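You operate a simulated robot arm through the tools that you are given. There is no shell and no other tool. Be economical: measure what you need, move in short steps, check, and stop when the job is done.

Carry out the task below with a simulated robot arm. There is one attempt and no reset: what you move stays moved.

JOB
Load the silver lids and drop one on the can in the slide.
Fine: the stack goes in the canner's lid socket; one lid only; bring the slide back to CAN IN; no drink, rollers untouched; the other cans stay.
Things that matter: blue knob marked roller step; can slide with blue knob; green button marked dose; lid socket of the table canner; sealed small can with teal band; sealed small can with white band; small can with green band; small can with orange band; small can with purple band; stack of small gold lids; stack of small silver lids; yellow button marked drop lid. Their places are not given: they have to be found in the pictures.

The check looks at the end state, three seconds after you hand in, the way a careful person would. Anything else that was tipped, shoved, dropped, spilled or broken makes it a failure. Lids that push on must go on centred and level and be pressed home; caps that screw on are set level and turned clockwise until they are tight.

ROBOT AND FRAMES
A 6-joint arm with a two-finger parallel gripper, fixed in place. Base frame: the origin is at the foot of the arm, x ahead of it, y to its left, z up; the work surface is at about z = 0. Units: m, degrees, N and s.
With the tool pointing down near the work surface it reaches from about 0.14 to 0.58 m from the base axis. Its first joint turns from -66.0 to 66.0 degrees. Payload 2.1 kg.
The TCP is the grasp point between the finger pads, 0.03 m short of the fingertips. In the tool frame z runs along the fingers and y along their closing line. The gripper opens to 0.094 m. The fingers are 0.028 m wide and 0.01 m thick; the gripper's body (0.05 by 0.096 m) begins 0.055 m behind the TCP.
Orientation is that of the tool frame in the base frame, as a unit quaternion [w, x, y, z]. With the fingers straight down and closing along the base's y, the tool's x points along the base's -x, its y along +y and its z along -z.

CONTROLS
- The arm moves only by the tool apply_moves. Its argument "moves" is text: rows parted by semicolons, each of 6 numbers parted by spaces: the shift along the tool's x, y, z in m, then the turn, a rotation vector about the tool's x, y, z in degrees. In form: dx dy dz ax ay az; .... A call has 1 to 12 rows; each row shifts and turns the commanded pose from where the row before left it, along the tool's axes as they then stand. "claw" is the opening, from 0 (shut) to 1 (fully open), set as the call begins (left out, the last holds). Rows are played at 5 a second. More than 0.05 m and 8.6 degrees between two rows, or a gripper value outside its range, and nothing of the call is played. Where a pose cannot be reached the arm comes as near as it can. A force on the tool above 90 N (or 10 N above the force at the start of the call, whichever is more), or a blocked arm, ends the call early, and 0.2 s more pass. Each finger travels about 0.072 m/s and halts on what it meets, pressing with about 44 N; the grip force reading is that of the motor and also rises with nothing between the fingers. The clock runs only during rows and for 0.2 s after the last one: add rows that do not move to give the fingers time. It gives the time, the measured TCP pose, the force on the tool (base axes), the opening and the grip force at its end, in the units of the frame above (readings bear some noise), with the torque about the TCP (base axes, N m) and any sound that the robot's microphone picked up.
- Cameras (640 x 400 px; columns grow to the right, rows downward): "scene" is fixed at [0.0637, -0.3712, 0.4977]; the picture's right is [0.74, -0.67, 0.00], its down [-0.29, -0.32, -0.90] and it looks along [0.61, 0.67, -0.44] (base axes); focal length 228 px, centre (320, 200). "wrist" rides on the gripper at [0.076, 0.014, -0.103] in the tool frame; the picture's right is [-0.18, 0.98, 0.00], its down [-0.75, -0.14, -0.64] and it looks along [-0.63, -0.12, 0.77] (tool axes); focal length 243 px, centre (320, 200).
- snapshot(camera): a new picture of that camera. The clock stands still meanwhile.
- probe_pixels(camera, pixels): for up to 12 pixels [column, row] of the newest picture of that camera ("zoom" is the newest enlarged one), the place [x, y, z] in the base frame of the surface seen there, good to about 0.002 m. The clock stands still meanwhile.
- zoom(camera, box): a new picture of the part [left, top, right, bottom] of that camera's present view, enlarged. The clock stands still meanwhile.
- hand_in(): hands the job in; it is judged then, once.

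Go step by step. Measure first, check grasps and placings, and put right what went wrong. The budget is 80 turns and 46 pictures, counting those below and the enlarged ones. Unless the task says otherwise, let go and move clear before handing in, and close with one line.

The tools are called after "Emit:" as name(argument=value, ...) on one line, values as JSON. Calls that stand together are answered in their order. apply_moves: Moves the arm, as the interface text tells. Its arguments: {"type":"object","properties":{"moves":{"type":"string"},"claw":{"type":"number"}},"required":["moves"]} The other tools are called the same way: snapshot (camera) takes a picture; probe_pixels (camera, pixels) gives the place of the surface under pixels of a picture; zoom (camera, box) takes an enlarged picture of a part of a camera's view; hand_in () hands the job in.

At the start:

```text
t: 0.0
ee_pos: [0.326, -0.0226, 0.3855]
tool_rot: [0.001, 0.0, 1.0, 0.0]
contact_force: [0.2, -0.4, 0.2]
moment: [-0.01, 0.04, 0.01]
opening: 0.0941
gripper_force: 0.1
```

scene: 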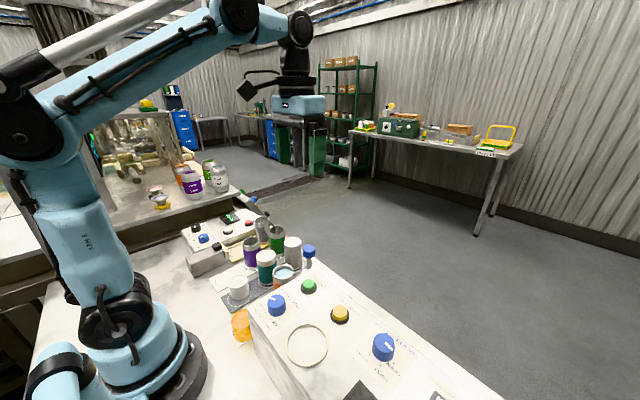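
wrist: 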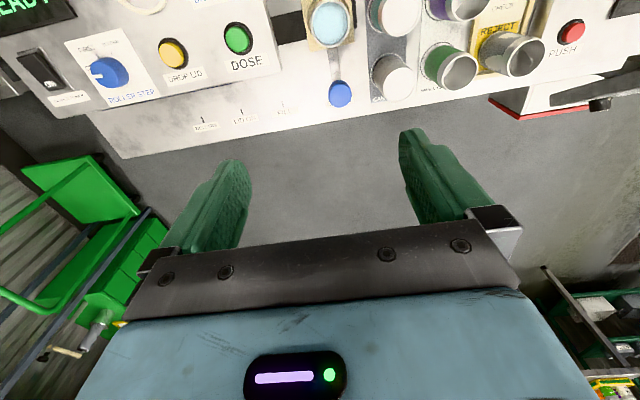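

The scene shows the canner at about (330,330), with cans at (270,255) and lid stacks possibly at (240,290) and (241,325). I'll enlarge these areas.

Emit:
zoom(camera="scene", box=[180, 200, 340, 300])

Emit:
zoom(camera="scene", box=[210, 260, 434, 400])

Emit:
zoom(camera="wrist", box=[0, 0, 320, 200])

```text
4.00 times, centred on (260, 250) of scene
```

zoom: 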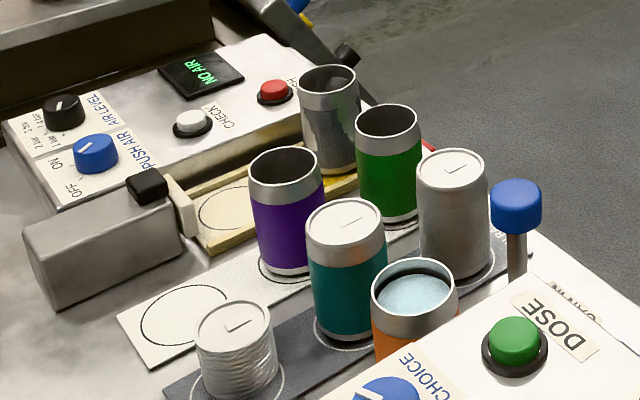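

```text
2.86 times, centred on (322, 330) of scene
```

zoom: 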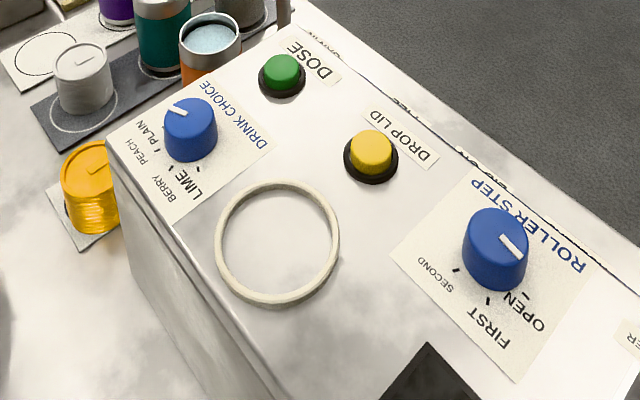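

```text
2.00 times, centred on (160, 100) of wrist
```

zoom: 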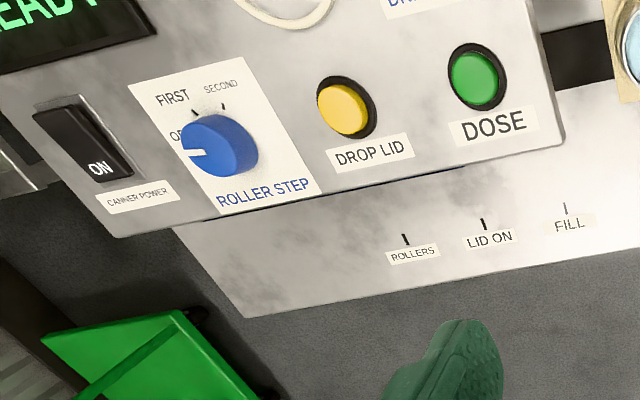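

The silver stack is at (238,292), the lid socket ring at (307,345), and the slide with the orange can near (285,275) with its blue knob at (309,250). I'll probe these.

Emit:
zoom(camera="scene", box=[210, 235, 338, 315])

Emit:
probe_pixels(camera="scene", pixels=[[287, 345], [329, 345], [307, 325], [307, 365], [307, 345], [340, 312], [309, 286], [309, 250], [276, 302], [384, 340], [350, 305], [265, 330]])

Emit:
probe_pixels(camera="wrist", pixels=[[340, 94], [330, 22], [203, 118], [242, 108], [283, 101], [172, 53], [237, 38], [398, 80], [395, 15], [445, 65], [510, 55], [108, 72]])

```text
5.00 times, centred on (274, 275) of scene
```

zoom: 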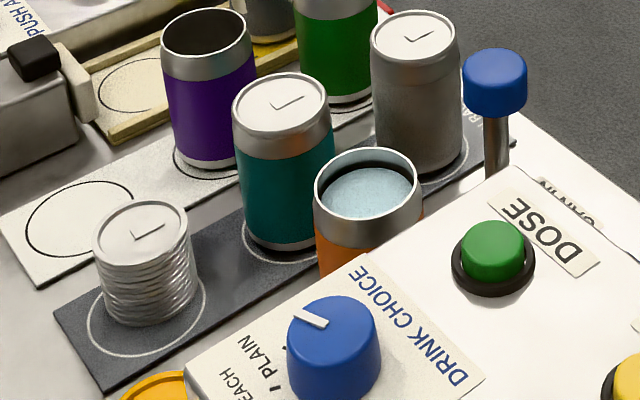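

```text
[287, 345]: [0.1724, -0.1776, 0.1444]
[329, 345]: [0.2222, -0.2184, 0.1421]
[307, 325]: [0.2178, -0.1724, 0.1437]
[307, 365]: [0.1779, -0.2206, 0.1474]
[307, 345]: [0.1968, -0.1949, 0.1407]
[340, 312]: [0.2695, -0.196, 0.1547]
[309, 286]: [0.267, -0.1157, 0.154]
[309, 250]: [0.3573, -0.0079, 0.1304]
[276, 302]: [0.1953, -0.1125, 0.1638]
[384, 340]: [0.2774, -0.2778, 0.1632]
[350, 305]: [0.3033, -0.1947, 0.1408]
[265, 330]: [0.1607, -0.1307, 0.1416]
```

```text
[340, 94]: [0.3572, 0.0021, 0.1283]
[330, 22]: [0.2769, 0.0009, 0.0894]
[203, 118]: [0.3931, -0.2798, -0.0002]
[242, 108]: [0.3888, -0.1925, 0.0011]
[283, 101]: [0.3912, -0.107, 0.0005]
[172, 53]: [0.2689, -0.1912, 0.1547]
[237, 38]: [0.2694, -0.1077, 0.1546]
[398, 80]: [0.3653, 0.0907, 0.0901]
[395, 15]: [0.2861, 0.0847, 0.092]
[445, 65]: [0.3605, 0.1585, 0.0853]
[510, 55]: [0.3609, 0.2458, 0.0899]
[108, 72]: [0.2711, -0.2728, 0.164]
```

The canner top is at z≈0.141, the ring centre is near (0.197,-0.197), and the slide knob is near (0.357,-0.002,0.13). Next I'll measure the silver stack and the neighbouring cans in the enlarged picture.

Emit:
probe_pixels(camera="zoom", pixels=[[97, 232], [184, 232], [142, 204], [142, 258], [142, 232], [145, 300], [280, 103], [415, 40], [368, 200], [250, 375], [150, 385], [145, 325]])

Emit:
zoom(camera="scene", box=[257, 305, 353, 385])

Emit:
zoom(camera="scene", box=[270, 235, 350, 285])

```text
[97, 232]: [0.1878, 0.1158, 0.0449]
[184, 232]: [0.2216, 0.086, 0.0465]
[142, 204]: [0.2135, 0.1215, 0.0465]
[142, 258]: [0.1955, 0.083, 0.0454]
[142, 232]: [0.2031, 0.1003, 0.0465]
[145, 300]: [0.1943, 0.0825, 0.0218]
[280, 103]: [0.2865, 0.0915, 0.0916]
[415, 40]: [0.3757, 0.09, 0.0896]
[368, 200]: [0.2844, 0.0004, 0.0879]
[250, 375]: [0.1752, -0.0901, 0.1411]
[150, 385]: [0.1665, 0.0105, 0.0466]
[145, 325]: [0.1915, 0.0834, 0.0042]
```

```text
5.00 times, centred on (305, 345) of scene
```

zoom: 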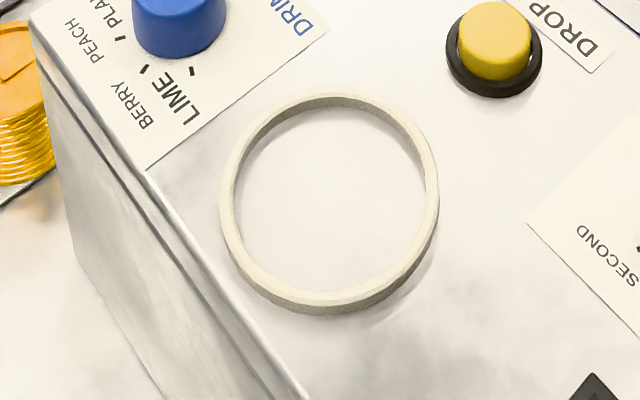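

```text
8.00 times, centred on (310, 260) of scene
```

zoom: 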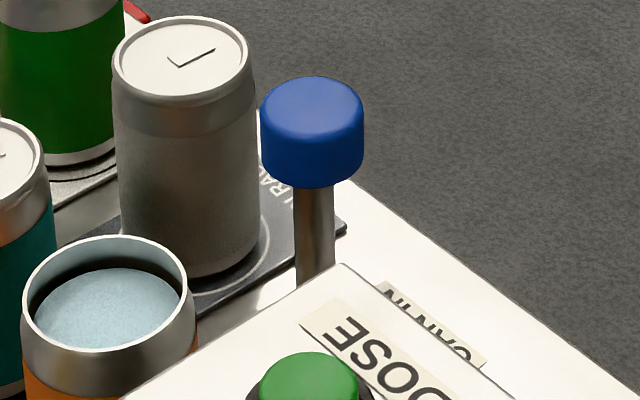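

The stack centre is about (0.2045,0.1012), with its top at z≈0.046 and a diameter of about 0.047. The ring centre is about (0.1975,-0.197). I'll move above the stack and look.

Emit:
apply_moves(moves="0.0174 0.0177 0.038 0 0 0;0.0174 0.0177 0.038 0 0 0;0.0174 0.0177 0.038 0 0 0;0.0174 0.0177 0.038 0 0 0;0.0174 0.0177 0.038 0 0 0;0.0174 0.0177 0.038 0 0 0;0.0174 0.0177 0.03 0 0 0;0 0 0 0 0 0", claw=1)

Emit:
snapshot(camera="wrist")

Emit:
snapshot(camera="scene")

```text
t: 1.8
ee_pos: [0.2053, 0.1052, 0.1261]
tool_rot: [0.001, 0.0, 1.0, 0.0]
contact_force: [0.0, 0.4, 0.6]
moment: [0.01, 0.02, 0.01]
opening: 0.0938
gripper_force: 0.0
```

```text
37 pictures are left
```

wrist: 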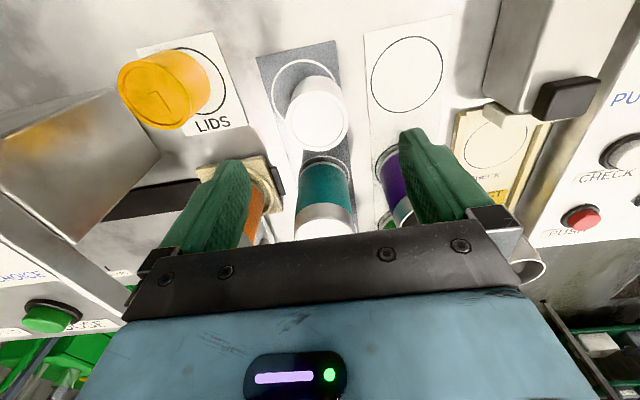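

```text
36 pictures are left
```

scene: 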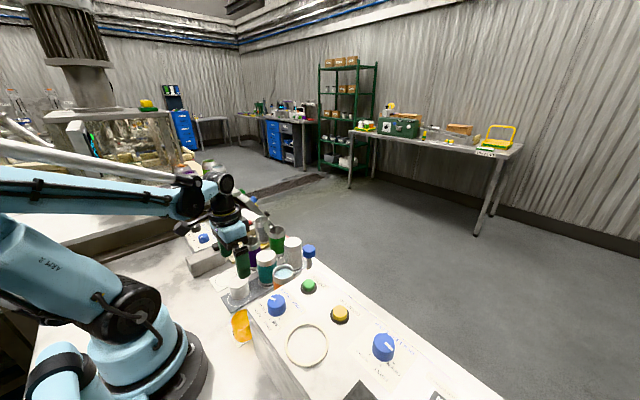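

The stack appears at (316,120) in the wrist view, between the fingers. I'll probe its top edges for a better centre.

Emit:
probe_pixels(camera="wrist", pixels=[[292, 112], [344, 112], [317, 125], [317, 96], [317, 143], [300, 82], [317, 152], [288, 118], [347, 124]])

Emit:
zoom(camera="wrist", box=[240, 40, 400, 140])

```text
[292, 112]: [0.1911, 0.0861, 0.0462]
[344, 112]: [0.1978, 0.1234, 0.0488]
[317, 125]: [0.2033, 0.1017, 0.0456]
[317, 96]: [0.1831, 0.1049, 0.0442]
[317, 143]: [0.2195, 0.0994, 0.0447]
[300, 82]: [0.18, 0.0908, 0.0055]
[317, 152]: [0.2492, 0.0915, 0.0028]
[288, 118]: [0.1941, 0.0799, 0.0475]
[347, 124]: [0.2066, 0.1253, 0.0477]
```

```text
4.00 times, centred on (320, 90) of wrist
```

zoom: 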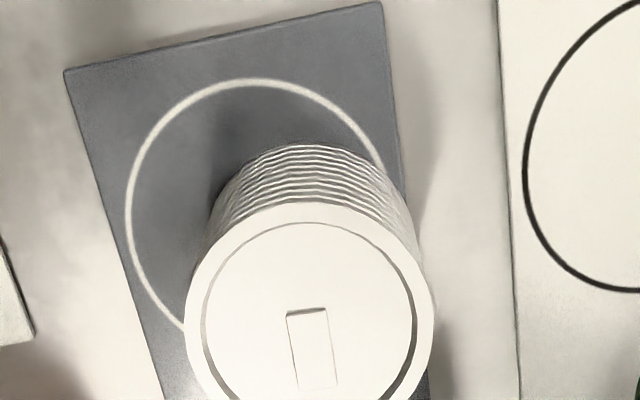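

The stack centre is about (0.204,0.1025) with a radius of about 0.024. I'll descend to TCP z≈0.042 so the fingertips stay above the ring height later, then close.

Emit:
apply_moves(moves="0.0012 -0.0025 0.03 0 0 0;0 0 0.03 0 0 0;0 0 0.024 0 0 0;0 0 0 0 0 0;0 0 0 0 0 0", claw=0.85)

Emit:
apply_moves(moves="0 0 0 0 0 0;0 0 0 0 0 0;0 0 0 0 0 0;0 0 0 0 0 0;0 0 0 0 0 0", claw=0.4)

Emit:
snapshot(camera="wrist")

```text
t: 3.0
ee_pos: [0.203, 0.0987, 0.0421]
tool_rot: [0.001, 0.0, 1.0, 0.001]
contact_force: [0.6, -0.3, -0.8]
moment: [-0.02, 0.01, -0.02]
opening: 0.0802
gripper_force: 0.1
```

```text
t: 4.2
ee_pos: [0.2028, 0.0981, 0.042]
tool_rot: [0.001, 0.0, 1.0, 0.0]
contact_force: [0.1, 0.1, -0.5]
moment: [0.0, 0.0, 0.02]
opening: 0.0466
gripper_force: 43.9
```

```text
34 pictures are left
```

wrist: 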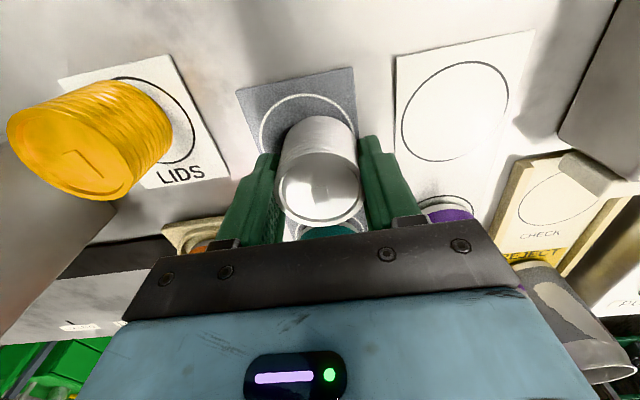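

The grip closed at 0.0466 m, which matches the stack diameter. I'll lift slowly and check that all the lids came up.

Emit:
apply_moves(moves="0 0 -0.02 0 0 0;0 0 -0.04 0 0 0;0 0 -0.04 0 0 0;0 0 -0.045 0 0 0;0 0 -0.045 0 0 0;0 0 0 0 0 0")

Emit:
zoom(camera="scene", box=[180, 200, 340, 300])

Emit:
snapshot(camera="wrist")

```text
t: 5.6
ee_pos: [0.2014, 0.0988, 0.2347]
tool_rot: [0.001, 0.0, 1.0, -0.001]
contact_force: [-0.2, 0.2, 0.3]
moment: [0.02, -0.02, 0.0]
opening: 0.0378
gripper_force: 0.1
```

```text
4.00 times, centred on (260, 250) of scene
```

zoom: 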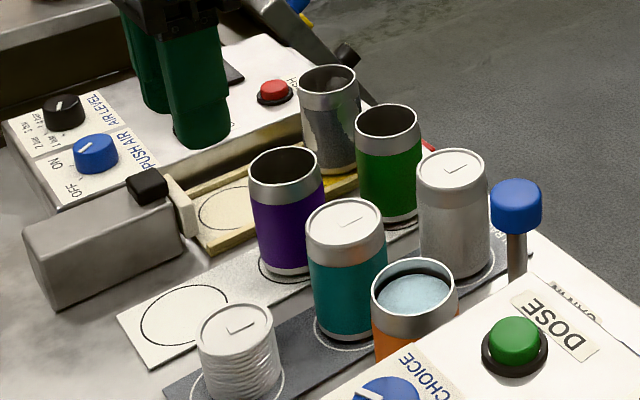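

```text
32 pictures are left
```

wrist: 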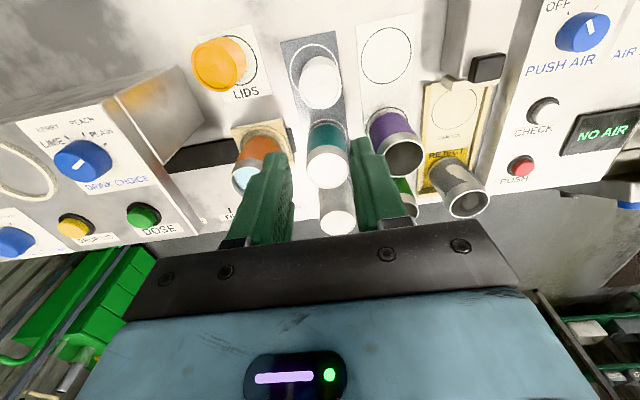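

The stack stayed behind: the opening is now 0.0378 and the stack is still on its card at (320,82) in the wrist view. I'll check where it stands before regrasping.

Emit:
zoom(camera="wrist", box=[272, 40, 368, 120])

Emit:
probe_pixels(camera="wrist", pixels=[[303, 83], [338, 83], [320, 66], [320, 103], [320, 85], [307, 75], [333, 75], [308, 93], [333, 93]])

Emit:
zoom(camera="scene", box=[214, 265, 262, 305])

```text
5.00 times, centred on (320, 80) of wrist
```

zoom: 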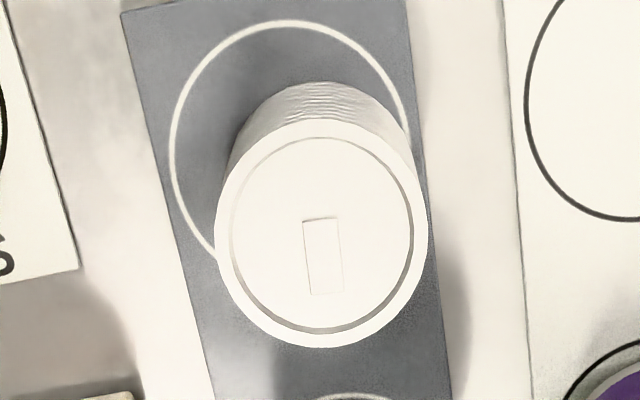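

```text
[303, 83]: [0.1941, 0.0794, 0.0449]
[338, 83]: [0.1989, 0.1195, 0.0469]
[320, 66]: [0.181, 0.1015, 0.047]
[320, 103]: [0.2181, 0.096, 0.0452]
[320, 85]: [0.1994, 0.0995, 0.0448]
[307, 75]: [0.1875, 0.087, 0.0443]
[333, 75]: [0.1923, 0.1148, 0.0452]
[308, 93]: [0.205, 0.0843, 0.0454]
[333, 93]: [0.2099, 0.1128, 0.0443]
```

```text
10.00 times, centred on (238, 285) of scene
```

zoom: 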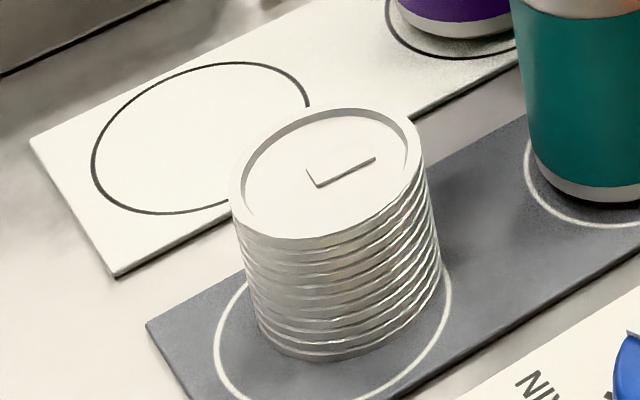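

The stack stands intact at about (0.1995,0.0995). I'll regrasp slightly lower with a fully shut command, and lift in small, slow steps.

Emit:
apply_moves(moves="0 0 0 0 0 0;0 0 0 0 0 0;0.0015 0 -0.003 0 0 0;0 0 0.04 0 0 0;0 0 0.04 0 0 0;0 0 0.04 0 0 0;0 0 0.04 0 0 0;0 0 0.02 0 0 0;0 0 0.016 0 0 0;0 0 0 0 0 0;0 0 0 0 0 0", claw=0.8)

Emit:
apply_moves(moves="0 0 0 0 0 0;0 0 0 0 0 0;0 0 0 0 0 0;0 0 0 0 0 0;0 0 0 0 0 0;0 0 0 0 0 0;0 0 0 0 0 0", claw=0)

Emit:
apply_moves(moves="0 0 -0.002 0 0 0;0 0 -0.002 0 0 0;0 0 -0.002 0 0 0;0 0 -0.002 0 0 0;0 0 -0.002 0 0 0;0 0 0 0 0 0")

Emit:
zoom(camera="scene", box=[190, 235, 286, 315])

```text
t: 8.0
ee_pos: [0.2012, 0.0983, 0.0407]
tool_rot: [0.001, 0.0, 1.0, 0.0]
contact_force: [0.5, -0.3, -1.3]
moment: [-0.01, 0.04, -0.02]
opening: 0.0754
gripper_force: 0.0
```

```text
t: 9.6
ee_pos: [0.2022, 0.0989, 0.0426]
tool_rot: [0.001, 0.0, 1.0, -0.001]
contact_force: [0.0, -0.5, -0.1]
moment: [-0.02, 0.01, 0.02]
opening: 0.0465
gripper_force: 44.2
```

```text
t: 11.0
ee_pos: [0.2003, 0.0986, 0.0521]
tool_rot: [0.001, 0.0, 1.0, 0.0]
contact_force: [-0.6, -0.1, -1.0]
moment: [0.03, 0.01, -0.01]
opening: 0.0464
gripper_force: 44.0
```

```text
5.00 times, centred on (238, 275) of scene
```

zoom: 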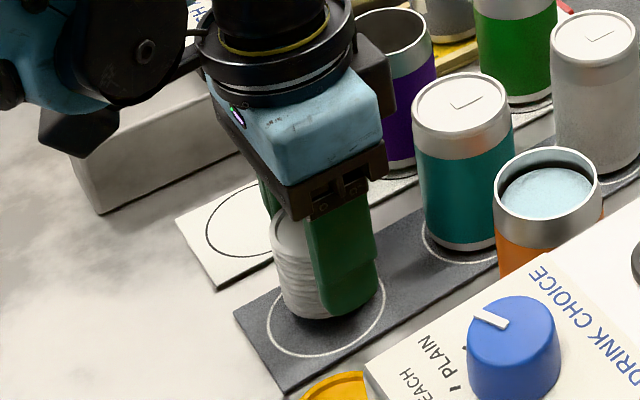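

The opening held at 0.0464 after a 10 mm lift. I'll check whether the stack actually rose by probing its top around (290,230) in the zoom.

Emit:
probe_pixels(camera="zoom", pixels=[[290, 235], [300, 240], [283, 300], [295, 313], [310, 317], [345, 312]])

Emit:
snapshot(camera="wrist")

```text
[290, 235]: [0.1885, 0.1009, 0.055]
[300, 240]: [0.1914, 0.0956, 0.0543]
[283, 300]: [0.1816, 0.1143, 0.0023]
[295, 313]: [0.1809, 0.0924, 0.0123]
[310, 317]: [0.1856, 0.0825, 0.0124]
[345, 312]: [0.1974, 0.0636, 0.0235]
```

```text
28 pictures are left
```

wrist: 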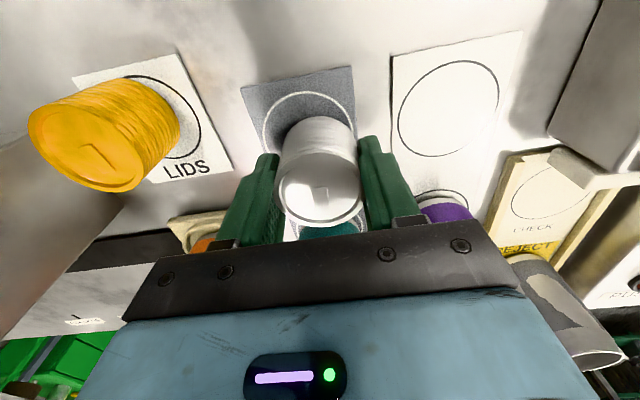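

The stack rose with the gripper: top now z≈0.0545 and bottom 0.012. I'll keep lifting slowly with small rows.

Emit:
apply_moves(moves="0 0 -0.006 0 0 0;0 0 -0.01 0 0 0;0 0 -0.012 0 0 0;0 0 -0.014 0 0 0;0 0 -0.014 0 0 0;0 0 -0.014 0 0 0;0 0 -0.014 0 0 0;0 0 -0.014 0 0 0;0 0 -0.014 0 0 0;0 0 -0.012 0 0 0;0 0 -0.008 0 0 0;0 0 0 0 0 0")

Emit:
snapshot(camera="wrist")

```text
t: 13.6
ee_pos: [0.202, 0.1004, 0.1803]
tool_rot: [0.001, 0.001, 1.0, 0.0]
contact_force: [1.0, 0.7, -0.1]
moment: [0.0, 0.0, 0.0]
opening: 0.0464
gripper_force: 44.2
```

```text
27 pictures are left
```

wrist: 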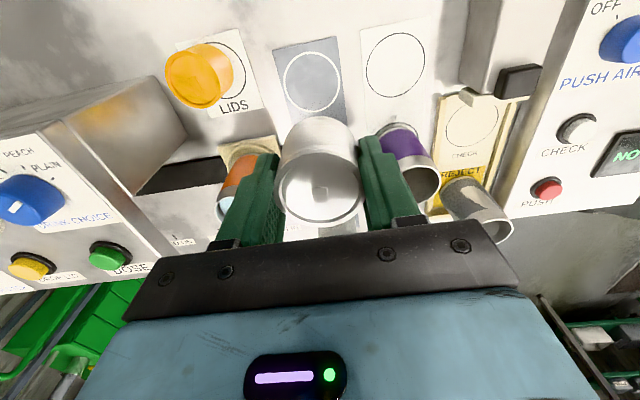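

The full stack is held and the card is empty. I'll lift further to about z 0.24 and start carrying it toward the ring.

Emit:
apply_moves(moves="0 0 -0.01 0 0 0;0 0 -0.014 0 0 0;0 0 -0.014 0 0 0;0 0 -0.014 0 0 0;0 0 -0.01 0 0 0;0 -0.008 0 0 0 0;0 -0.014 0 0 0 0;0 -0.02 0 0 0 0;0 -0.022 0 0 0 0;0 -0.022 0 0 0 0;0 -0.022 0 0 0 0;0 -0.022 0 0 0 0")

Emit:
apply_moves(moves="0 -0.022 0 0 0 0;0 -0.022 0 0 0 0;0 -0.022 0 0 0 0;0 -0.022 0 0 0 0;0 -0.022 0 0 0 0;0 -0.022 0 0 0 0;0 -0.018 0 0 0 0;0 -0.012 0 0 0 0;0 -0.005 0 0 0 0;0 0 0 0 0 0;0 0 0 0 0 0")

Emit:
snapshot(camera="wrist")

Emit:
snapshot(camera="scene")

```text
t: 16.2
ee_pos: [0.2007, -0.0327, 0.2429]
tool_rot: [0.0, 0.0, 1.0, 0.0]
contact_force: [0.3, -0.1, -0.7]
moment: [0.0, 0.02, 0.01]
opening: 0.0464
gripper_force: 43.3
```

```text
t: 18.6
ee_pos: [0.203, -0.1965, 0.244]
tool_rot: [0.001, 0.001, 1.0, -0.001]
contact_force: [-0.1, 0.1, -0.6]
moment: [0.01, -0.02, 0.02]
opening: 0.0462
gripper_force: 44.1
```

```text
26 pictures are left
```

wrist: 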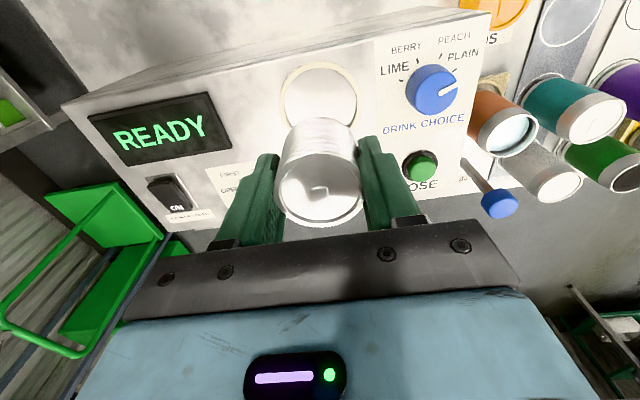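

```text
25 pictures are left
```

scene: 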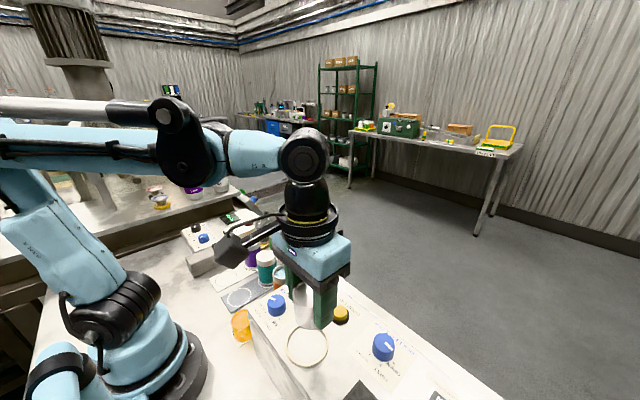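

The stack is above the canner and the ring is partly visible at (318,95) in the wrist view. I'll probe the stack top and the ring edges for the offset.

Emit:
probe_pixels(camera="wrist", pixels=[[282, 185], [357, 185], [318, 164], [318, 217], [319, 187], [283, 92], [352, 92], [318, 65], [292, 122], [300, 118], [340, 70], [355, 100]])

Emit:
zoom(camera="wrist", box=[256, 50, 384, 130])

Emit:
zoom(camera="scene", box=[250, 270, 362, 370])

```text
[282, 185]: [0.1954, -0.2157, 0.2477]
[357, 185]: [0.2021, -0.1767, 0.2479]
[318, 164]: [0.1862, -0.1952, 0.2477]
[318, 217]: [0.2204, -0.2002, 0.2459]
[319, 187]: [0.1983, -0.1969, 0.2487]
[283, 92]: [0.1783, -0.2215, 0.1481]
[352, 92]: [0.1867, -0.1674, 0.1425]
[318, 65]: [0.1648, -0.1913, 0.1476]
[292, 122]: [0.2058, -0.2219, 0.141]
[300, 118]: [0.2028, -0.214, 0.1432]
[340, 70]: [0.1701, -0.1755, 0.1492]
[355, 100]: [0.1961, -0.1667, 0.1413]
```

```text
5.00 times, centred on (320, 90) of wrist
```

zoom: 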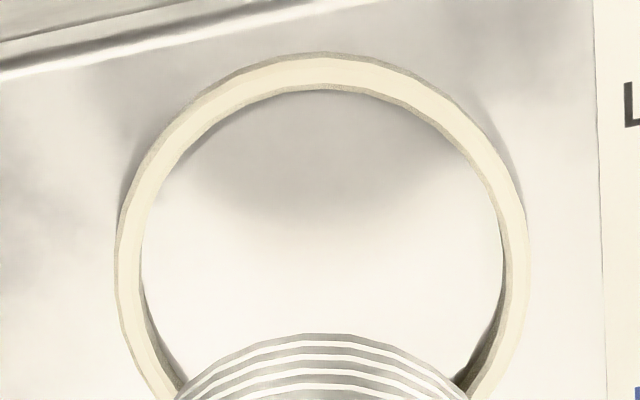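

```text
4.00 times, centred on (306, 320) of scene
```

zoom: 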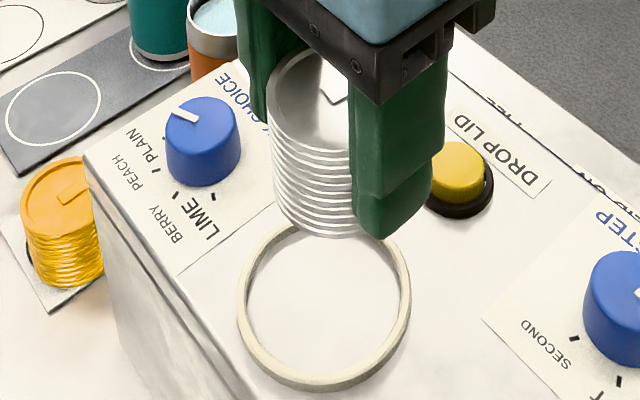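

The ring centre is about (0.198,-0.1965) with its rim top at z≈0.148, and the stack centre is about (0.2005,-0.1965). I'll shift x by -0.0025 and descend until the bottom is just above the rim, then look.

Emit:
apply_moves(moves="0.0025 0 0.008 0 0 0;0 0 0.012 0 0 0;0 0 0.012 0 0 0;0 0 0.01 0 0 0;0 0 0.006 0 0 0;0 0 0 0 0 0;0 0 0 0 0 0")

Emit:
zoom(camera="scene", box=[260, 300, 356, 380])

Emit:
zoom(camera="wrist", box=[224, 60, 416, 180])

```text
t: 20.2
ee_pos: [0.1993, -0.1967, 0.1966]
tool_rot: [0.001, -0.001, 1.0, 0.0]
contact_force: [-0.2, -0.6, -0.6]
moment: [0.01, -0.01, -0.02]
opening: 0.0465
gripper_force: 44.1
```

```text
5.00 times, centred on (308, 340) of scene
```

zoom: 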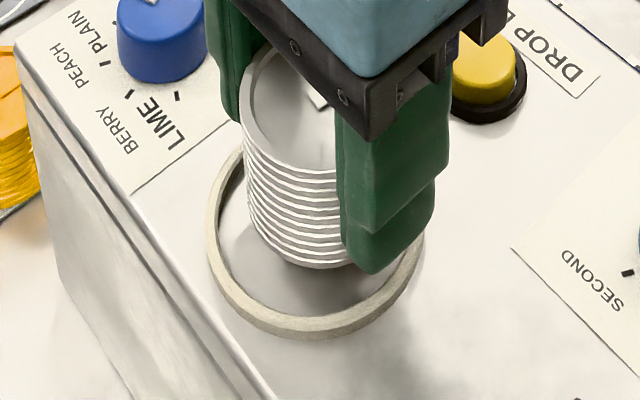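

```text
3.33 times, centred on (320, 120) of wrist
```

zoom: 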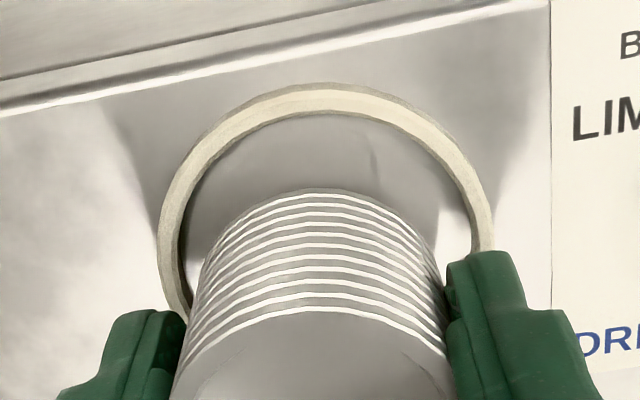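

The stack looks centred over the ring in both views and its bottom is at z≈0.157. I'll descend 13 mm and check the force.

Emit:
apply_moves(moves="0 0 0.005 0 0 0;0 0 0.005 0 0 0;0 0 0.003 0 0 0;0 0 0 0 0 0;0 0 0 0 0 0")

Emit:
zoom(camera="scene", box=[260, 300, 356, 380])

```text
t: 21.4
ee_pos: [0.198, -0.1967, 0.182]
tool_rot: [0.0, -0.001, 1.0, 0.0]
contact_force: [-0.3, 0.3, -0.5]
moment: [-0.02, 0.01, 0.02]
opening: 0.0465
gripper_force: 44.2
```

```text
5.00 times, centred on (308, 340) of scene
```

zoom: 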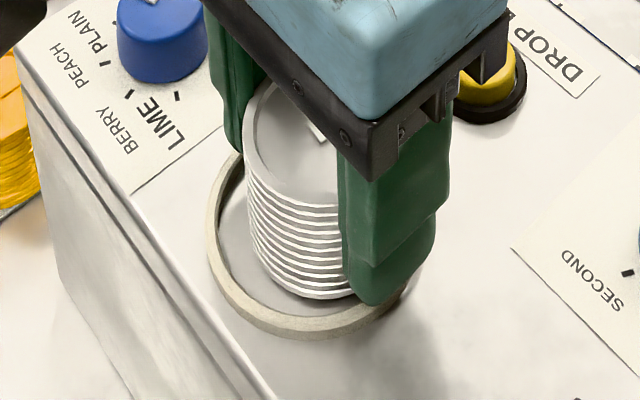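

No contact yet. I'll probe the gaps between stack and ring.

Emit:
probe_pixels(camera="zoom", pixels=[[211, 240], [240, 160], [260, 318], [300, 328], [350, 324], [385, 308], [260, 262], [280, 285], [310, 295], [240, 250], [270, 295], [300, 308]])

```text
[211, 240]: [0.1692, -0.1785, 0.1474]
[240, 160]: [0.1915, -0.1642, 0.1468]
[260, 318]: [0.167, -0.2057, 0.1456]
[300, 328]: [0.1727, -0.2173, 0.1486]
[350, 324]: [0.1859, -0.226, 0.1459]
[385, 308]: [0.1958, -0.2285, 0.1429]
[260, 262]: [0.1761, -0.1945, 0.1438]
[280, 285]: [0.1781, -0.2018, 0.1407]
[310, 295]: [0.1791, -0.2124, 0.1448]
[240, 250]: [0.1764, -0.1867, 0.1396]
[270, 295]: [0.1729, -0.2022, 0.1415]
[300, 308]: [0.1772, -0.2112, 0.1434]
```

The ring centre is (0.198,-0.1955) and the stack is within about 1.5 mm of it, so it fits. I'll lower 2 mm, release partway, and rise.

Emit:
apply_moves(moves="0.001 0.0005 0.0015 0 0 0;0 0 0.0005 0 0 0;0 0 0 0 0 0")

Emit:
apply_moves(moves="0 0 0 0 0 0;0 0 0 0 0 0;0 0 0 0 0 0;0 0 0 0 0 0;0 0 -0.01 0 0 0;0 0 -0.03 0 0 0;0 0 -0.04 0 0 0;0 0 -0.04 0 0 0;0 0 0 0 0 0", claw=0.72)

Emit:
zoom(camera="scene", box=[210, 260, 434, 400])

Emit:
snapshot(camera="wrist")

```text
t: 22.2
ee_pos: [0.1977, -0.1986, 0.1804]
tool_rot: [0.001, 0.0, 1.0, -0.001]
contact_force: [0.4, 0.2, 0.5]
moment: [0.03, 0.0, 0.03]
opening: 0.0465
gripper_force: 44.6
```

```text
t: 24.2
ee_pos: [0.2011, -0.1954, 0.3004]
tool_rot: [0.001, 0.0, 1.0, 0.001]
contact_force: [-0.5, 0.2, 0.2]
moment: [0.02, -0.02, -0.03]
opening: 0.0678
gripper_force: 0.1
```

```text
2.86 times, centred on (322, 330) of scene
```

zoom: 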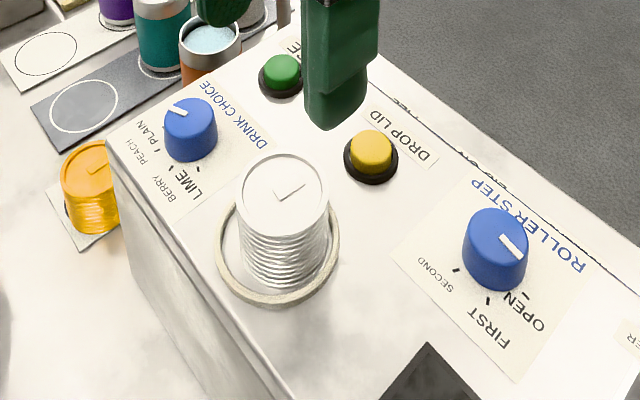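

```text
18 pictures are left
```

wrist: 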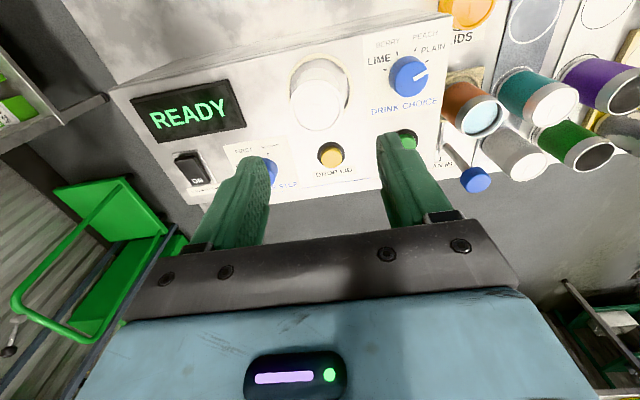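

The stack stands level in the socket. Next I'll move over the slide knob near (0.357,-0.002), staying high.

Emit:
apply_moves(moves="-0.026 0.032 0 0 0 0;-0.026 0.032 0 0 0 0;-0.026 0.032 0 0 0 0;-0.026 0.032 0 0 0 0;-0.026 0.032 0 0 0 0;-0.026 0.032 0 0 0 0;0 0 0.04 0 0 0;0 0 0.04 0 0 0;0 0 0 0 0 0")

Emit:
snapshot(camera="wrist")

```text
t: 26.2
ee_pos: [0.3544, -0.0069, 0.2222]
tool_rot: [0.001, -0.001, 1.0, 0.0]
contact_force: [-0.3, -1.1, -0.2]
moment: [-0.02, 0.01, 0.0]
opening: 0.0675
gripper_force: 0.0
```

```text
17 pictures are left
```

wrist: 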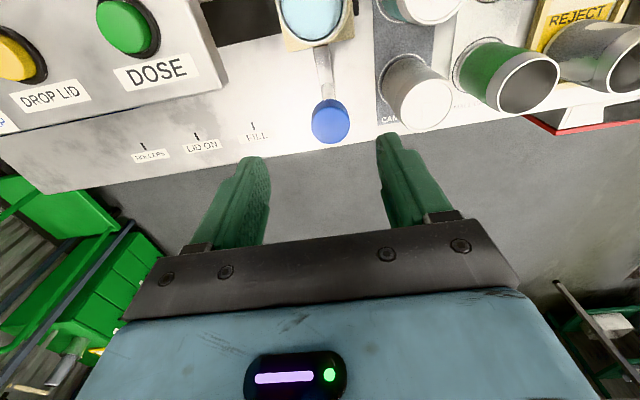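

Emit:
probe_pixels(camera="wrist", pixels=[[313, 121], [349, 121], [331, 107], [331, 136], [331, 121], [323, 80], [143, 144], [197, 134], [253, 126], [385, 112], [335, 155], [316, 10]])

Emit:
zoom(camera="wrist", box=[100, 60, 420, 180])

```text
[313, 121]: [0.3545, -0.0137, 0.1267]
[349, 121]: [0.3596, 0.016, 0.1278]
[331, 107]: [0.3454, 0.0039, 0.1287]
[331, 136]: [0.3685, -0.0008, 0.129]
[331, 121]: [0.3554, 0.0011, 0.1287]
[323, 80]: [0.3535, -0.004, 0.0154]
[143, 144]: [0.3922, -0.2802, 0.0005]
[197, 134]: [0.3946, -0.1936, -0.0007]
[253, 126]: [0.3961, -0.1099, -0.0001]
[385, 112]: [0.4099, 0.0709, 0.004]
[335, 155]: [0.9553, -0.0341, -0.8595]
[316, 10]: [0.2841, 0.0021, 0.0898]
```

```text
2.00 times, centred on (260, 120) of wrist
```

zoom: 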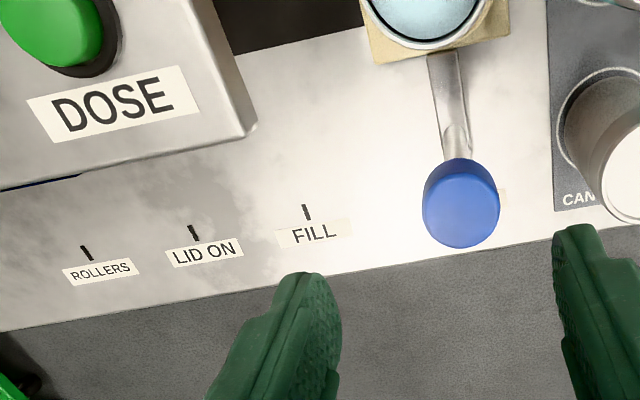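

The knob centre is (0.357,0.001) with its top at z≈0.129, and the LID ON tick is at y≈-0.1936. I'll lower over the knob and grip it, and re-probe the ticks at the same time.

Emit:
probe_pixels(camera="zoom", pixels=[[193, 231], [195, 237], [307, 211], [86, 253], [500, 195], [191, 227]])

Emit:
apply_moves(moves="-0.0025 0.0075 0 0 0 0;0 0 0.035 0 0 0;0 0 0.035 0 0 0;0 0 0.034 0 0 0;0 0 0 0 0 0;0 0 0 0 0 0", claw=0.6)

Emit:
apply_moves(moves="0 0 0 0 0 0;0 0 0 0 0 0;0 0 0 0 0 0;0 0 0 0 0 0", claw=0)

```text
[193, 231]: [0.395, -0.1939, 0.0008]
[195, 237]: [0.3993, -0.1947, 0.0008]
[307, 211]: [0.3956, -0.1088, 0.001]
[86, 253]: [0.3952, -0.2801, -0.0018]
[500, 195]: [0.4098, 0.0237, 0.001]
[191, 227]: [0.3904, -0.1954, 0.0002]
```

```text
t: 27.6
ee_pos: [0.3553, 0.001, 0.1186]
tool_rot: [0.001, 0.0, 1.0, 0.001]
contact_force: [0.0, 0.3, 0.0]
moment: [0.0, 0.02, 0.0]
opening: 0.0565
gripper_force: 0.0
```

```text
t: 28.6
ee_pos: [0.3553, -0.0006, 0.1174]
tool_rot: [0.001, 0.0, 1.0, 0.0]
contact_force: [0.4, -3.0, -5.1]
moment: [0.04, 0.06, -0.05]
opening: 0.0359
gripper_force: 45.2
```

The knob is gripped (opening 0.036). I'll push the slide slowly toward LID ON, since the can is full, and check the force along the way.

Emit:
apply_moves(moves="0 -0.001 0 0 0 0;0 -0.002 0 0 0 0;0 -0.003 0 0 0 0;0 -0.005 0 0 0 0;0 -0.006 0 0 0 0;0 -0.007 0 0 0 0;0 -0.007 0 0 0 0;0 -0.007 0 0 0 0;0 -0.007 0 0 0 0;0 -0.007 0 0 0 0;0 -0.005 0 0 0 0;0 -0.003 0 0 0 0")

Emit:
zoom(camera="scene", box=[220, 200, 380, 300])

```text
t: 31.2
ee_pos: [0.356, -0.0584, 0.1169]
tool_rot: [0.001, 0.0, 1.0, 0.0]
contact_force: [9.2, 1.2, -30.5]
moment: [0.01, -0.06, -0.03]
opening: 0.0354
gripper_force: 45.0
```

```text
4.00 times, centred on (300, 250) of scene
```

zoom: 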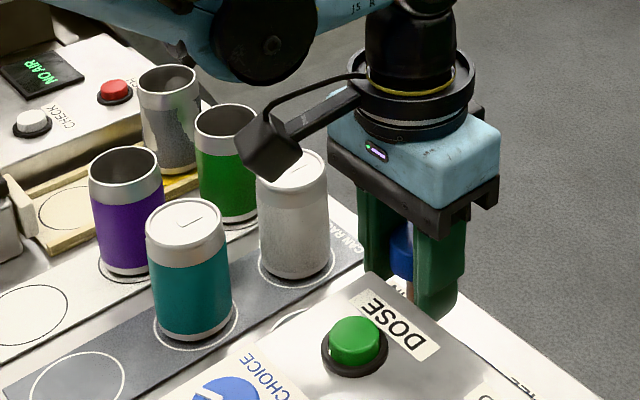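

The slide moved 58 mm, but a downward pull of 30 N has built up on the tool. I'll ease the tool down 1 mm and check before continuing.

Emit:
apply_moves(moves="0 0 0.0006 0 0 0;0 0 0.0005 0 0 0;0 0 0 0 0 0")

```text
t: 32.0
ee_pos: [0.3569, -0.0576, 0.116]
tool_rot: [0.001, 0.0, 1.0, 0.0]
contact_force: [-1.2, -0.6, 23.2]
moment: [0.05, -0.05, -0.01]
opening: 0.0351
gripper_force: 44.9
```

The coupling is stiff vertically, so I'll loosen the fingers slightly (opening ~0.038) and push the knob as a cage instead.

Emit:
apply_moves(moves="0 0 0 0 0 0;0 0 0 0 0 0;0 -0.001 0 0 0 0;0 -0.002 0 0 0 0;0 -0.004 0 0 0 0;0 -0.006 0 0 0 0;0 -0.007 0 0 0 0;0 -0.007 0 0 0 0;0 -0.007 0 0 0 0;0 -0.007 0 0 0 0;0 -0.007 0 0 0 0;0 -0.007 0 0 0 0", claw=0.405)

Emit:
apply_moves(moves="0 -0.007 0 0 0 0;0 -0.007 0 0 0 0;0 -0.007 0 0 0 0;0 -0.007 0 0 0 0;0 -0.007 0 0 0 0;0 -0.007 0 0 0 0;0 -0.007 0 0 0 0;0 -0.007 0 0 0 0;0 -0.007 0 0 0 0;0 -0.006 0 0 0 0;0 -0.005 0 0 0 0;0 0 0 0 0 0")

```text
t: 34.6
ee_pos: [0.3557, -0.1131, 0.1162]
tool_rot: [0.0, 0.0, 1.0, 0.0]
contact_force: [0.4, 1.8, -0.6]
moment: [-0.03, 0.02, 0.01]
opening: 0.0389
gripper_force: 1.0
```

```text
t: 37.2
ee_pos: [0.3569, -0.1908, 0.1157]
tool_rot: [0.001, 0.0, 1.0, 0.0]
contact_force: [-0.6, -1.2, -0.8]
moment: [0.01, 0.03, -0.02]
opening: 0.0387
gripper_force: 0.3
```

TCP is at y=-0.191 with the knob trailing by about 2 mm, so I'll push a further 5 mm, then close gently to centre the knob on the tick.

Emit:
apply_moves(moves="0 -0.002 0 0 0 0;0 -0.002 0 0 0 0;0 -0.001 0 0 0 0;0 0 0 0 0 0;0 0 0 0 0 0")

Emit:
snapshot(camera="wrist")

Emit:
zoom(camera="scene", box=[280, 240, 472, 360])

```text
t: 38.4
ee_pos: [0.3556, -0.192, 0.1166]
tool_rot: [0.0, 0.0, 1.0, 0.0]
contact_force: [0.3, -0.7, -0.3]
moment: [0.03, 0.02, 0.0]
opening: 0.0384
gripper_force: 0.0
```

```text
14 pictures are left
```

wrist: 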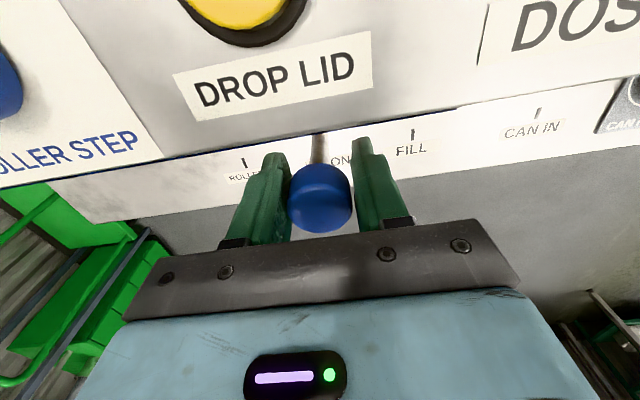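

```text
3.33 times, centred on (376, 300) of scene
```

zoom: 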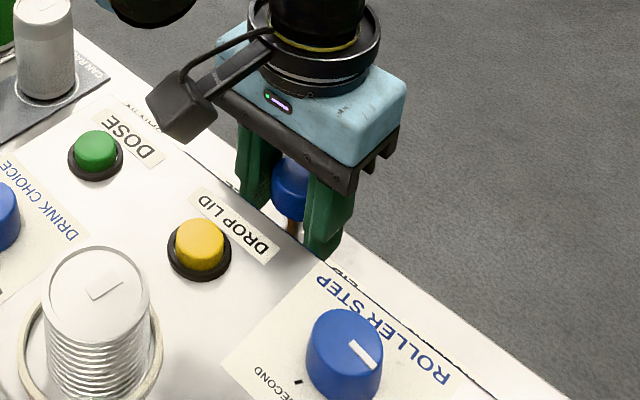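

The knob at (320,198) now seems to touch the −y finger. I'll probe its edges and the CAN IN tick at (537,112).

Emit:
probe_pixels(camera="wrist", pixels=[[290, 200], [351, 192], [320, 185], [320, 210], [296, 180], [345, 175], [320, 198], [318, 150], [537, 112], [411, 133], [243, 161], [308, 140]])

```text
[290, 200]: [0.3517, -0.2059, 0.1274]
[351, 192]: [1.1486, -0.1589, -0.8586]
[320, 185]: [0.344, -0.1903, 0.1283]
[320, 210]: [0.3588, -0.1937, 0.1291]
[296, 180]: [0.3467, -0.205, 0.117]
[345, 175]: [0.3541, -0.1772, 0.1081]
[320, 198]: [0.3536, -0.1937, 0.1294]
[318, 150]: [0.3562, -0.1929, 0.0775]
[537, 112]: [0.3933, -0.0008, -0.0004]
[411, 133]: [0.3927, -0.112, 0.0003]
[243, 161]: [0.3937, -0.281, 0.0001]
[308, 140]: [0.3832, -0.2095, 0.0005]
```

The knob and stem are at y≈-0.193, which matches the LID ON tick. I'll open, rise clear, shut the fingers and move over the yellow button at (0.2695,-0.192).

Emit:
apply_moves(moves="0 0 0 0 0 0;0 0 0 0 0 0;0 0 0 0 0 0;0 0 -0.03 0 0 0;0 0 -0.04 0 0 0;0 0 -0.04 0 0 0;0 0 0 0 0 0", claw=0.6)

Emit:
apply_moves(moves="0.02 0 0 0 0 0;0.03 0 0 0 0 0;0.03 0 0 0 0 0;0.006 0 0 0 0 0;0 0 0 0 0 0;0 0 0 0 0 0", claw=0)

Emit:
snapshot(camera="scene")

Emit:
snapshot(camera="wrist")

```text
t: 40.0
ee_pos: [0.3572, -0.1918, 0.2301]
tool_rot: [0.001, 0.0, 1.0, 0.0]
contact_force: [-0.6, 0.5, 0.3]
moment: [-0.03, -0.02, -0.01]
opening: 0.0565
gripper_force: 0.1
```

```text
t: 41.4
ee_pos: [0.2714, -0.1917, 0.2277]
tool_rot: [0.001, 0.001, 1.0, 0.0]
contact_force: [-0.7, 0.3, -1.6]
moment: [-0.01, 0.03, 0.03]
opening: 0.0
gripper_force: 32.8
```

```text
12 pictures are left
```

scene: 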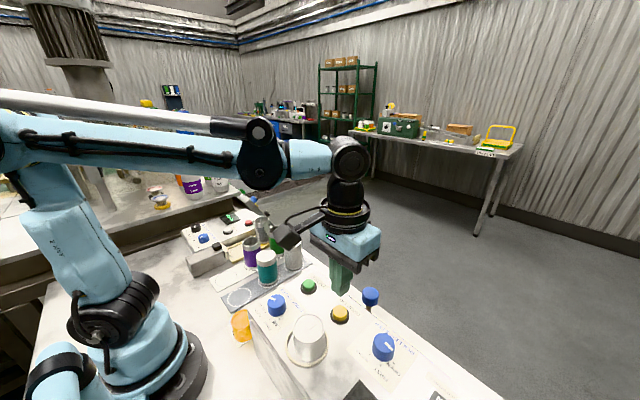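

```text
11 pictures are left
```

wrist: 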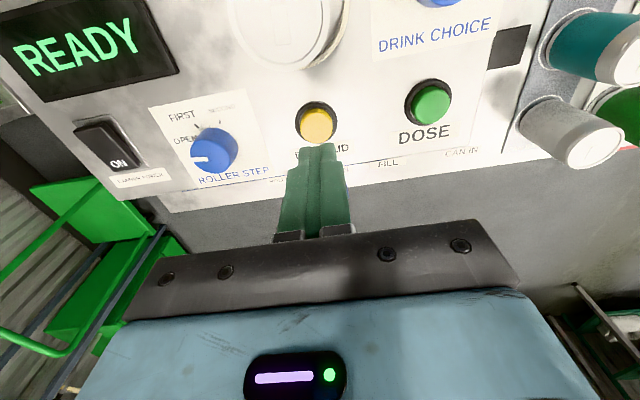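

Emit:
probe_pixels(camera="wrist", pixels=[[302, 124], [330, 126], [316, 112], [316, 138], [316, 125], [298, 110], [338, 130]])

Emit:
probe_pixels(camera="scene", pixels=[[370, 293], [370, 307], [340, 312], [309, 325]])

```text
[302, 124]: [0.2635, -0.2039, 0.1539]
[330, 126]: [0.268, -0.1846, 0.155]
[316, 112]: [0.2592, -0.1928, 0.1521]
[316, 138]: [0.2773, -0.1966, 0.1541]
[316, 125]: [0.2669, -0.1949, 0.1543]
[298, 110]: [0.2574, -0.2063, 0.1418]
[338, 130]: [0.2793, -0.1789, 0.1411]
```

```text
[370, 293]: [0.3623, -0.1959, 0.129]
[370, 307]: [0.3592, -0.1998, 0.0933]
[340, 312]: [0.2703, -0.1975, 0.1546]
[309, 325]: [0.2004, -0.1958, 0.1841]
```

The button centre is (0.268,-0.1955) with its top at z≈0.1545. I'll descend to just above it and then press gently once.

Emit:
apply_moves(moves="0.003 -0.0035 0.015 0 0 0;0 0 0.015 0 0 0;0 0 0.009 0 0 0;0 0 0 0 0 0;0 0 0 0 0 0")

Emit:
apply_moves(moves="0 0 0.002 0 0 0;0 0 0.0015 0 0 0;0 0 0.0015 0 0 0;0 0 0 0 0 0")

```text
t: 42.6
ee_pos: [0.2682, -0.1955, 0.187]
tool_rot: [0.001, 0.001, 1.0, -0.001]
contact_force: [0.2, -0.3, 0.2]
moment: [0.0, -0.01, -0.02]
opening: 0.0003
gripper_force: 33.2
```

```text
t: 43.6
ee_pos: [0.2682, -0.1958, 0.1819]
tool_rot: [0.001, 0.0, 1.0, 0.0]
contact_force: [-0.7, 0.7, 1.7]
moment: [-0.01, 0.01, 0.0]
opening: 0.0002
gripper_force: 32.6
heard: click
```

A click was heard, so I'll back off straight away and look at the result.

Emit:
apply_moves(moves="0 0 -0.01 0 0 0;0 0 -0.035 0 0 0;0 0 0 0 0 0;0 0 0 0 0 0;0 0 0 0 0 0;0 0 0 0 0 0")

Emit:
snapshot(camera="wrist")

Emit:
probe_pixels(camera="wrist", pixels=[[290, 25], [285, 40]])

```text
t: 45.0
ee_pos: [0.2672, -0.1964, 0.2286]
tool_rot: [0.001, 0.0, 1.0, 0.0]
contact_force: [0.4, -1.1, 0.6]
moment: [0.01, -0.01, -0.02]
opening: 0.0
gripper_force: 32.7
```

```text
10 pictures are left
```

wrist: 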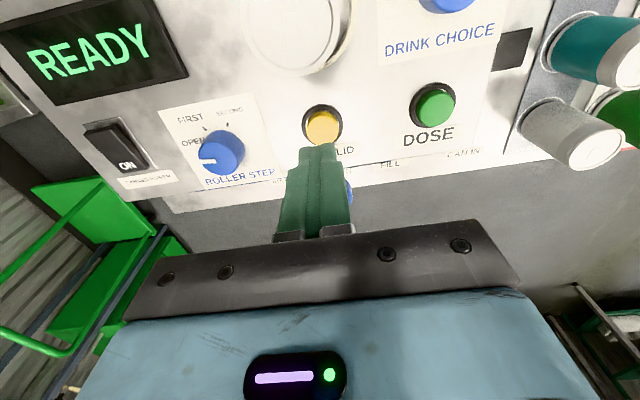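

```text
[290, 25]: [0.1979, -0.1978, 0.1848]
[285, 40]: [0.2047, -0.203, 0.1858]
```

The button clicked, but the stack height looks unchanged. I'll bring the slide back and see whether the can has a lid, starting with moving over the knob.

Emit:
apply_moves(moves="-0.025 0.002 0 0 0 0;-0.03 0 0 0 0 0;-0.033 0 0 0 0 0;0 0 0 0 0 0;0 0 0.04 0 0 0;0 0 0.04 0 0 0;0 0 0.032 0 0 0;0 0 0 0 0 0", claw=0.6)

Emit:
apply_moves(moves="0 0 0 0 0 0;0 0 0 0 0 0;0 0 0 0 0 0;0 0.001 0 0 0 0;0 0.002 0 0 0 0;0 0.004 0 0 0 0;0 0.006 0 0 0 0;0 0.007 0 0 0 0;0 0.007 0 0 0 0;0 0.007 0 0 0 0;0 0.007 0 0 0 0;0 0.007 0 0 0 0", claw=0.405)

```text
t: 46.8
ee_pos: [0.356, -0.1936, 0.1121]
tool_rot: [0.001, 0.0, 1.0, 0.0]
contact_force: [-0.3, 0.0, -0.1]
moment: [0.0, 0.01, 0.02]
opening: 0.0567
gripper_force: 0.0
```

```text
t: 49.4
ee_pos: [0.3561, -0.1427, 0.1147]
tool_rot: [0.001, 0.0, 1.0, 0.0]
contact_force: [0.1, -0.3, 0.0]
moment: [0.0, -0.01, 0.01]
opening: 0.0383
gripper_force: 0.0
```

The slide is moving back without resistance. I'll continue to CAN IN (y≈0).

Emit:
apply_moves(moves="0 0.007 0 0 0 0;0 0.007 0 0 0 0;0 0.007 0 0 0 0;0 0.007 0 0 0 0;0 0.007 0 0 0 0;0 0.007 0 0 0 0;0 0.007 0 0 0 0;0 0.007 0 0 0 0;0 0.007 0 0 0 0;0 0.007 0 0 0 0;0 0.007 0 0 0 0")

Emit:
apply_moves(moves="0 0.007 0 0 0 0;0 0.007 0 0 0 0;0 0.007 0 0 0 0;0 0.007 0 0 0 0;0 0.007 0 0 0 0;0 0.007 0 0 0 0;0 0.007 0 0 0 0;0 0.006 0 0 0 0;0 0.005 0 0 0 0;0 0.003 0 0 0 0;0 0 0 0 0 0;0 0 0 0 0 0")

Emit:
zoom(camera="scene", box=[220, 220, 380, 320])

```text
t: 51.8
ee_pos: [0.355, -0.0681, 0.1159]
tool_rot: [0.001, 0.0, 1.0, -0.001]
contact_force: [1.2, -0.1, -0.4]
moment: [0.0, 0.02, -0.02]
opening: 0.0384
gripper_force: 0.2
```

```text
t: 54.4
ee_pos: [0.3543, -0.0042, 0.1154]
tool_rot: [0.001, 0.0, 1.0, 0.001]
contact_force: [0.5, 0.9, -0.8]
moment: [-0.02, 0.02, -0.04]
opening: 0.0386
gripper_force: 0.5
```

```text
4.00 times, centred on (300, 270) of scene
```

zoom: 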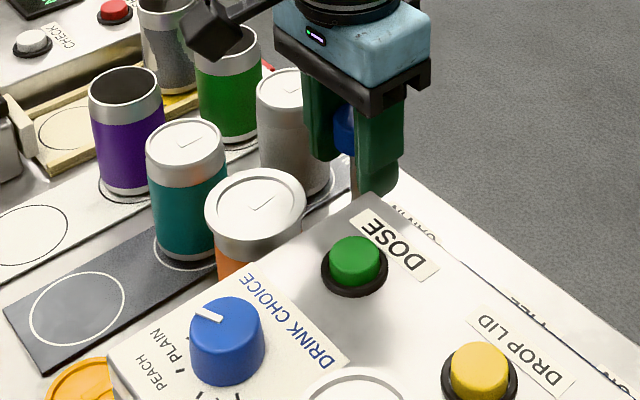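

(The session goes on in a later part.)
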